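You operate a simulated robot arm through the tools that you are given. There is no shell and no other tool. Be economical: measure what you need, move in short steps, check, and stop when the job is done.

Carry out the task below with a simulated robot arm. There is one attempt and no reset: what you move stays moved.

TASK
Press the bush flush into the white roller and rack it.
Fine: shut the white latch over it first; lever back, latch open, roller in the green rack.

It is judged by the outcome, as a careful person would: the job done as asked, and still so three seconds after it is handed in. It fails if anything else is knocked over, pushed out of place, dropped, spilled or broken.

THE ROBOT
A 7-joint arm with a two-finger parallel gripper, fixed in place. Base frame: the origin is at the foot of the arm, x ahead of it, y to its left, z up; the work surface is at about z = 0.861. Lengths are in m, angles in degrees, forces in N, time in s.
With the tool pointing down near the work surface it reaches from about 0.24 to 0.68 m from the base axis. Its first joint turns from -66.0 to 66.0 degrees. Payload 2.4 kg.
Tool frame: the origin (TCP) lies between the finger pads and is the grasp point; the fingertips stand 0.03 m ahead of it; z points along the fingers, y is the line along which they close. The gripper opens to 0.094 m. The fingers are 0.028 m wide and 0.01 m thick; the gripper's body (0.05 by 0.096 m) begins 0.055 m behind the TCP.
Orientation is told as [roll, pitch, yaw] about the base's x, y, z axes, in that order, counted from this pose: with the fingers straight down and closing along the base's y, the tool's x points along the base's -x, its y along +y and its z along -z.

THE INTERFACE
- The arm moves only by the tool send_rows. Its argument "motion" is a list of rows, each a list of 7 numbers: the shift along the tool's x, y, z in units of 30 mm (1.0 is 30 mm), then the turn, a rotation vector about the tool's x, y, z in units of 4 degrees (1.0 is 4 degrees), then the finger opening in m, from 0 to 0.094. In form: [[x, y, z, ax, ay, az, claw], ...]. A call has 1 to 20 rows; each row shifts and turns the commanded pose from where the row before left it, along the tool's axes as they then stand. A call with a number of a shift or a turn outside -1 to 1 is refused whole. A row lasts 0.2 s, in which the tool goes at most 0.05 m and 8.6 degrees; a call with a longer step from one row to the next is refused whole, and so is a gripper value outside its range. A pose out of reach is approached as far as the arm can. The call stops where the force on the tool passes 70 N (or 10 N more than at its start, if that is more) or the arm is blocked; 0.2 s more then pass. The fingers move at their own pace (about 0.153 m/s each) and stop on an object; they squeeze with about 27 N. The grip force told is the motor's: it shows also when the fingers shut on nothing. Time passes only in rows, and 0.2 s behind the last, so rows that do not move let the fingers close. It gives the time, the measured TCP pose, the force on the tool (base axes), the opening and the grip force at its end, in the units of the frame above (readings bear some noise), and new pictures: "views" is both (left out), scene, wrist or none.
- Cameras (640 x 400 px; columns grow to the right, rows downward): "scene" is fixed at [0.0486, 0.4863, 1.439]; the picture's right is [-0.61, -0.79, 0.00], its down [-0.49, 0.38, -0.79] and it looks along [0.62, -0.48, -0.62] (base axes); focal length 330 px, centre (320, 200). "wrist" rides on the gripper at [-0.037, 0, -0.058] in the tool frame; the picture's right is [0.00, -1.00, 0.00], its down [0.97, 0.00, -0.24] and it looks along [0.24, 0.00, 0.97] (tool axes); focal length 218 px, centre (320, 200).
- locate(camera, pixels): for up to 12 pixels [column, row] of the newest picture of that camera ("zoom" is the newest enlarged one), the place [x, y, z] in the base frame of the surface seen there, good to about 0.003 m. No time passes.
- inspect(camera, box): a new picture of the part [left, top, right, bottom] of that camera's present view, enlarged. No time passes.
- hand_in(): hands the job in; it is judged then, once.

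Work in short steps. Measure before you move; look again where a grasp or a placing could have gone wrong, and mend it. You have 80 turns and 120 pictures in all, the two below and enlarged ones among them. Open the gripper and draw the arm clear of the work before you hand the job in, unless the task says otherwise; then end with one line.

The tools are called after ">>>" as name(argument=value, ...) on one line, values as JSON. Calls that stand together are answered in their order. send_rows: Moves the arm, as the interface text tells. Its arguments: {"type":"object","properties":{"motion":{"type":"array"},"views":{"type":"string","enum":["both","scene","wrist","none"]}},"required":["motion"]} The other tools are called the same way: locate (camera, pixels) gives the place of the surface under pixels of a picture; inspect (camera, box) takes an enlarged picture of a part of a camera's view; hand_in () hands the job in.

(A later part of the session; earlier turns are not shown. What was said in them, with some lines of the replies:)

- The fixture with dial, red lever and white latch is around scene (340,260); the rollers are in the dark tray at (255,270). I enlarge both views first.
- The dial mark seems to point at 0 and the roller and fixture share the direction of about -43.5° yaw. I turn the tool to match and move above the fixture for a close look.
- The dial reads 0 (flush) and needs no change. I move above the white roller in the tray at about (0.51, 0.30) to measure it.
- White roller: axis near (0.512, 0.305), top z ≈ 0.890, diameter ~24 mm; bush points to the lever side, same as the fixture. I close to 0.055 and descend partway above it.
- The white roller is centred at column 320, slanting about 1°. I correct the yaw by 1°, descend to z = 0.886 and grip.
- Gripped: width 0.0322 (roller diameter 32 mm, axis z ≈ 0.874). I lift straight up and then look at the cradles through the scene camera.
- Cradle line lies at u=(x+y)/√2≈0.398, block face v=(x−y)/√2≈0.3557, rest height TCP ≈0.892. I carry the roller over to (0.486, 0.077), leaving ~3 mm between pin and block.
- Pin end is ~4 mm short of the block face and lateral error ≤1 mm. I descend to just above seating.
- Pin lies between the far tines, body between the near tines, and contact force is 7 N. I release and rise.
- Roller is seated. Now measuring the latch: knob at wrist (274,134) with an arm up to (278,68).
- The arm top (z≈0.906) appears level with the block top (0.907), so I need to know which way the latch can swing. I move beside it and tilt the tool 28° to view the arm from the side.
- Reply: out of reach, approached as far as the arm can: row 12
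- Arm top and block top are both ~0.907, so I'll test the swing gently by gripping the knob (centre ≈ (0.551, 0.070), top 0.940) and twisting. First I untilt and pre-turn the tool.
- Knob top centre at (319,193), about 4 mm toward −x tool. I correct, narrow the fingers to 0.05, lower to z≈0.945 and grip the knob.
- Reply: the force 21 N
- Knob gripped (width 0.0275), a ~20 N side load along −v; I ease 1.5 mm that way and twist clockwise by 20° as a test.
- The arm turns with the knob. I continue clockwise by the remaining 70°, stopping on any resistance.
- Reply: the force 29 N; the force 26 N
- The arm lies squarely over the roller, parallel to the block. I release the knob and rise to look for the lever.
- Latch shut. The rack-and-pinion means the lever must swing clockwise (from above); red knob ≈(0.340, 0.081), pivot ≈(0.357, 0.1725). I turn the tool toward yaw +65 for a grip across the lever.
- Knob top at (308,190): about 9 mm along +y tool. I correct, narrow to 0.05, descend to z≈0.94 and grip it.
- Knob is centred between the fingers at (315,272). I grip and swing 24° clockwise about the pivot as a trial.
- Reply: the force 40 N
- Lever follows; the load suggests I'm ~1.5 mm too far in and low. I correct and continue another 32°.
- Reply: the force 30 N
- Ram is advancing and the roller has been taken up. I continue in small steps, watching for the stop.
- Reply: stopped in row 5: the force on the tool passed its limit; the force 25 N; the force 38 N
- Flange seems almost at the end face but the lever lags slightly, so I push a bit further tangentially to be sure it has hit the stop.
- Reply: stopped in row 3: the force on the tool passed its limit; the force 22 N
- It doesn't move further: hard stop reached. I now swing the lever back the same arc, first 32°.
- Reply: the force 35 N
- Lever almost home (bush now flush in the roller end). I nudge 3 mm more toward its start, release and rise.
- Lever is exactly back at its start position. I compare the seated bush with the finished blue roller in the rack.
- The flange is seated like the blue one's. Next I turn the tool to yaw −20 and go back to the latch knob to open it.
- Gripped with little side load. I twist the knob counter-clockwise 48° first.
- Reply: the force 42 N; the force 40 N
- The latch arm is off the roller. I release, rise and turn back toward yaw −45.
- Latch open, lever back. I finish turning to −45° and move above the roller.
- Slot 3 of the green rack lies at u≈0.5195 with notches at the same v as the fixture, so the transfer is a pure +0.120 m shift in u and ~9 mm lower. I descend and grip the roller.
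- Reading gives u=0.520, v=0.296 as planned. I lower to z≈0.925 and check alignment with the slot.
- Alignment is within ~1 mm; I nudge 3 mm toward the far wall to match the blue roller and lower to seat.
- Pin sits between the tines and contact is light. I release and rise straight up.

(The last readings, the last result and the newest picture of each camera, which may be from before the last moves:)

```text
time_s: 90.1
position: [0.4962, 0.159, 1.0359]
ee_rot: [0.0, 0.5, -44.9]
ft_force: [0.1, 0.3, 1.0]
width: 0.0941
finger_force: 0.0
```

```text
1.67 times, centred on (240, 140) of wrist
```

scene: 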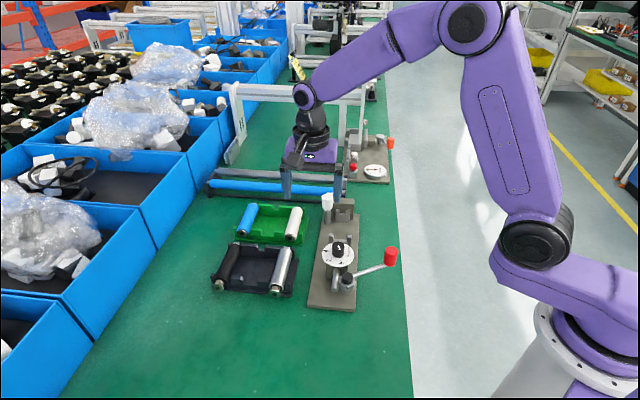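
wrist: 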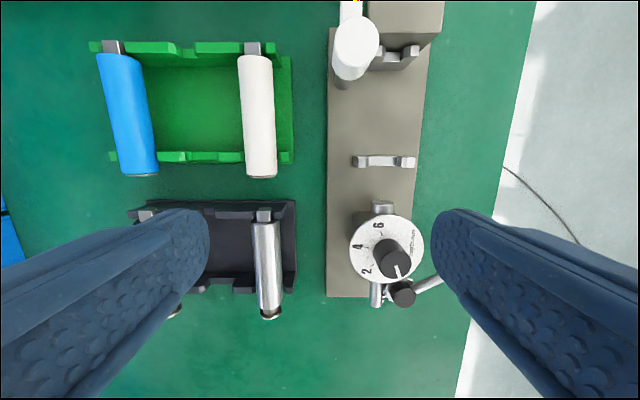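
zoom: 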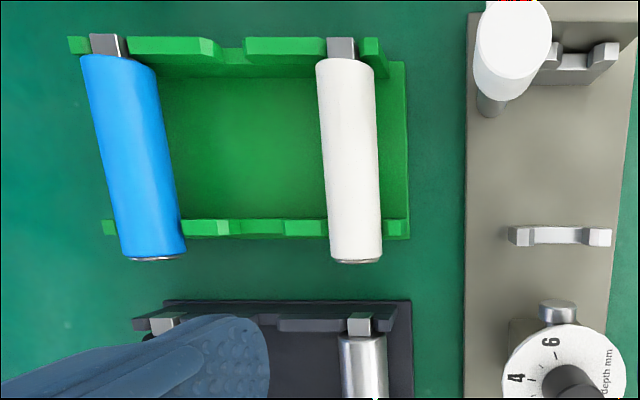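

White roller sits in the rack like the blue one, flush; lever and latch are at their starts. I draw the arm clear upward and hand in.

>>> send_rows(motion=[[0, 0, -0.9, 0, 0, 0, 0.094], [0, 0, -0.9, 0, 0, 0, 0.094], [0, 0, -0.9, 0, 0, 0, 0.094], [0, 0, -0.9, 0, 0, 0, 0.094], [0, 0, 0, 0, 0, 0, 0.094]], views="scene")

```text
time_s: 91.3
position: [0.4951, 0.1553, 1.1454]
ee_rot: [0.0, 0.4, -45.0]
ft_force: [-0.4, 0.8, 0.6]
width: 0.0937
finger_force: 0.2
```

scene: 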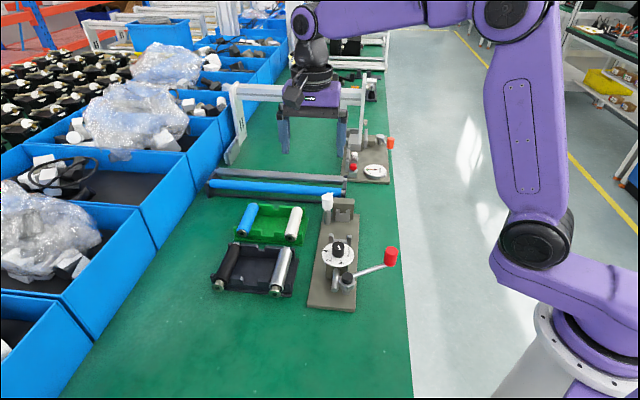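

>>> hand_in()

```text
The job is handed in.
```

The bush is pressed flush into the white roller with the latch shut over it; the lever is back, the latch is open, and the roller is in the green rack.
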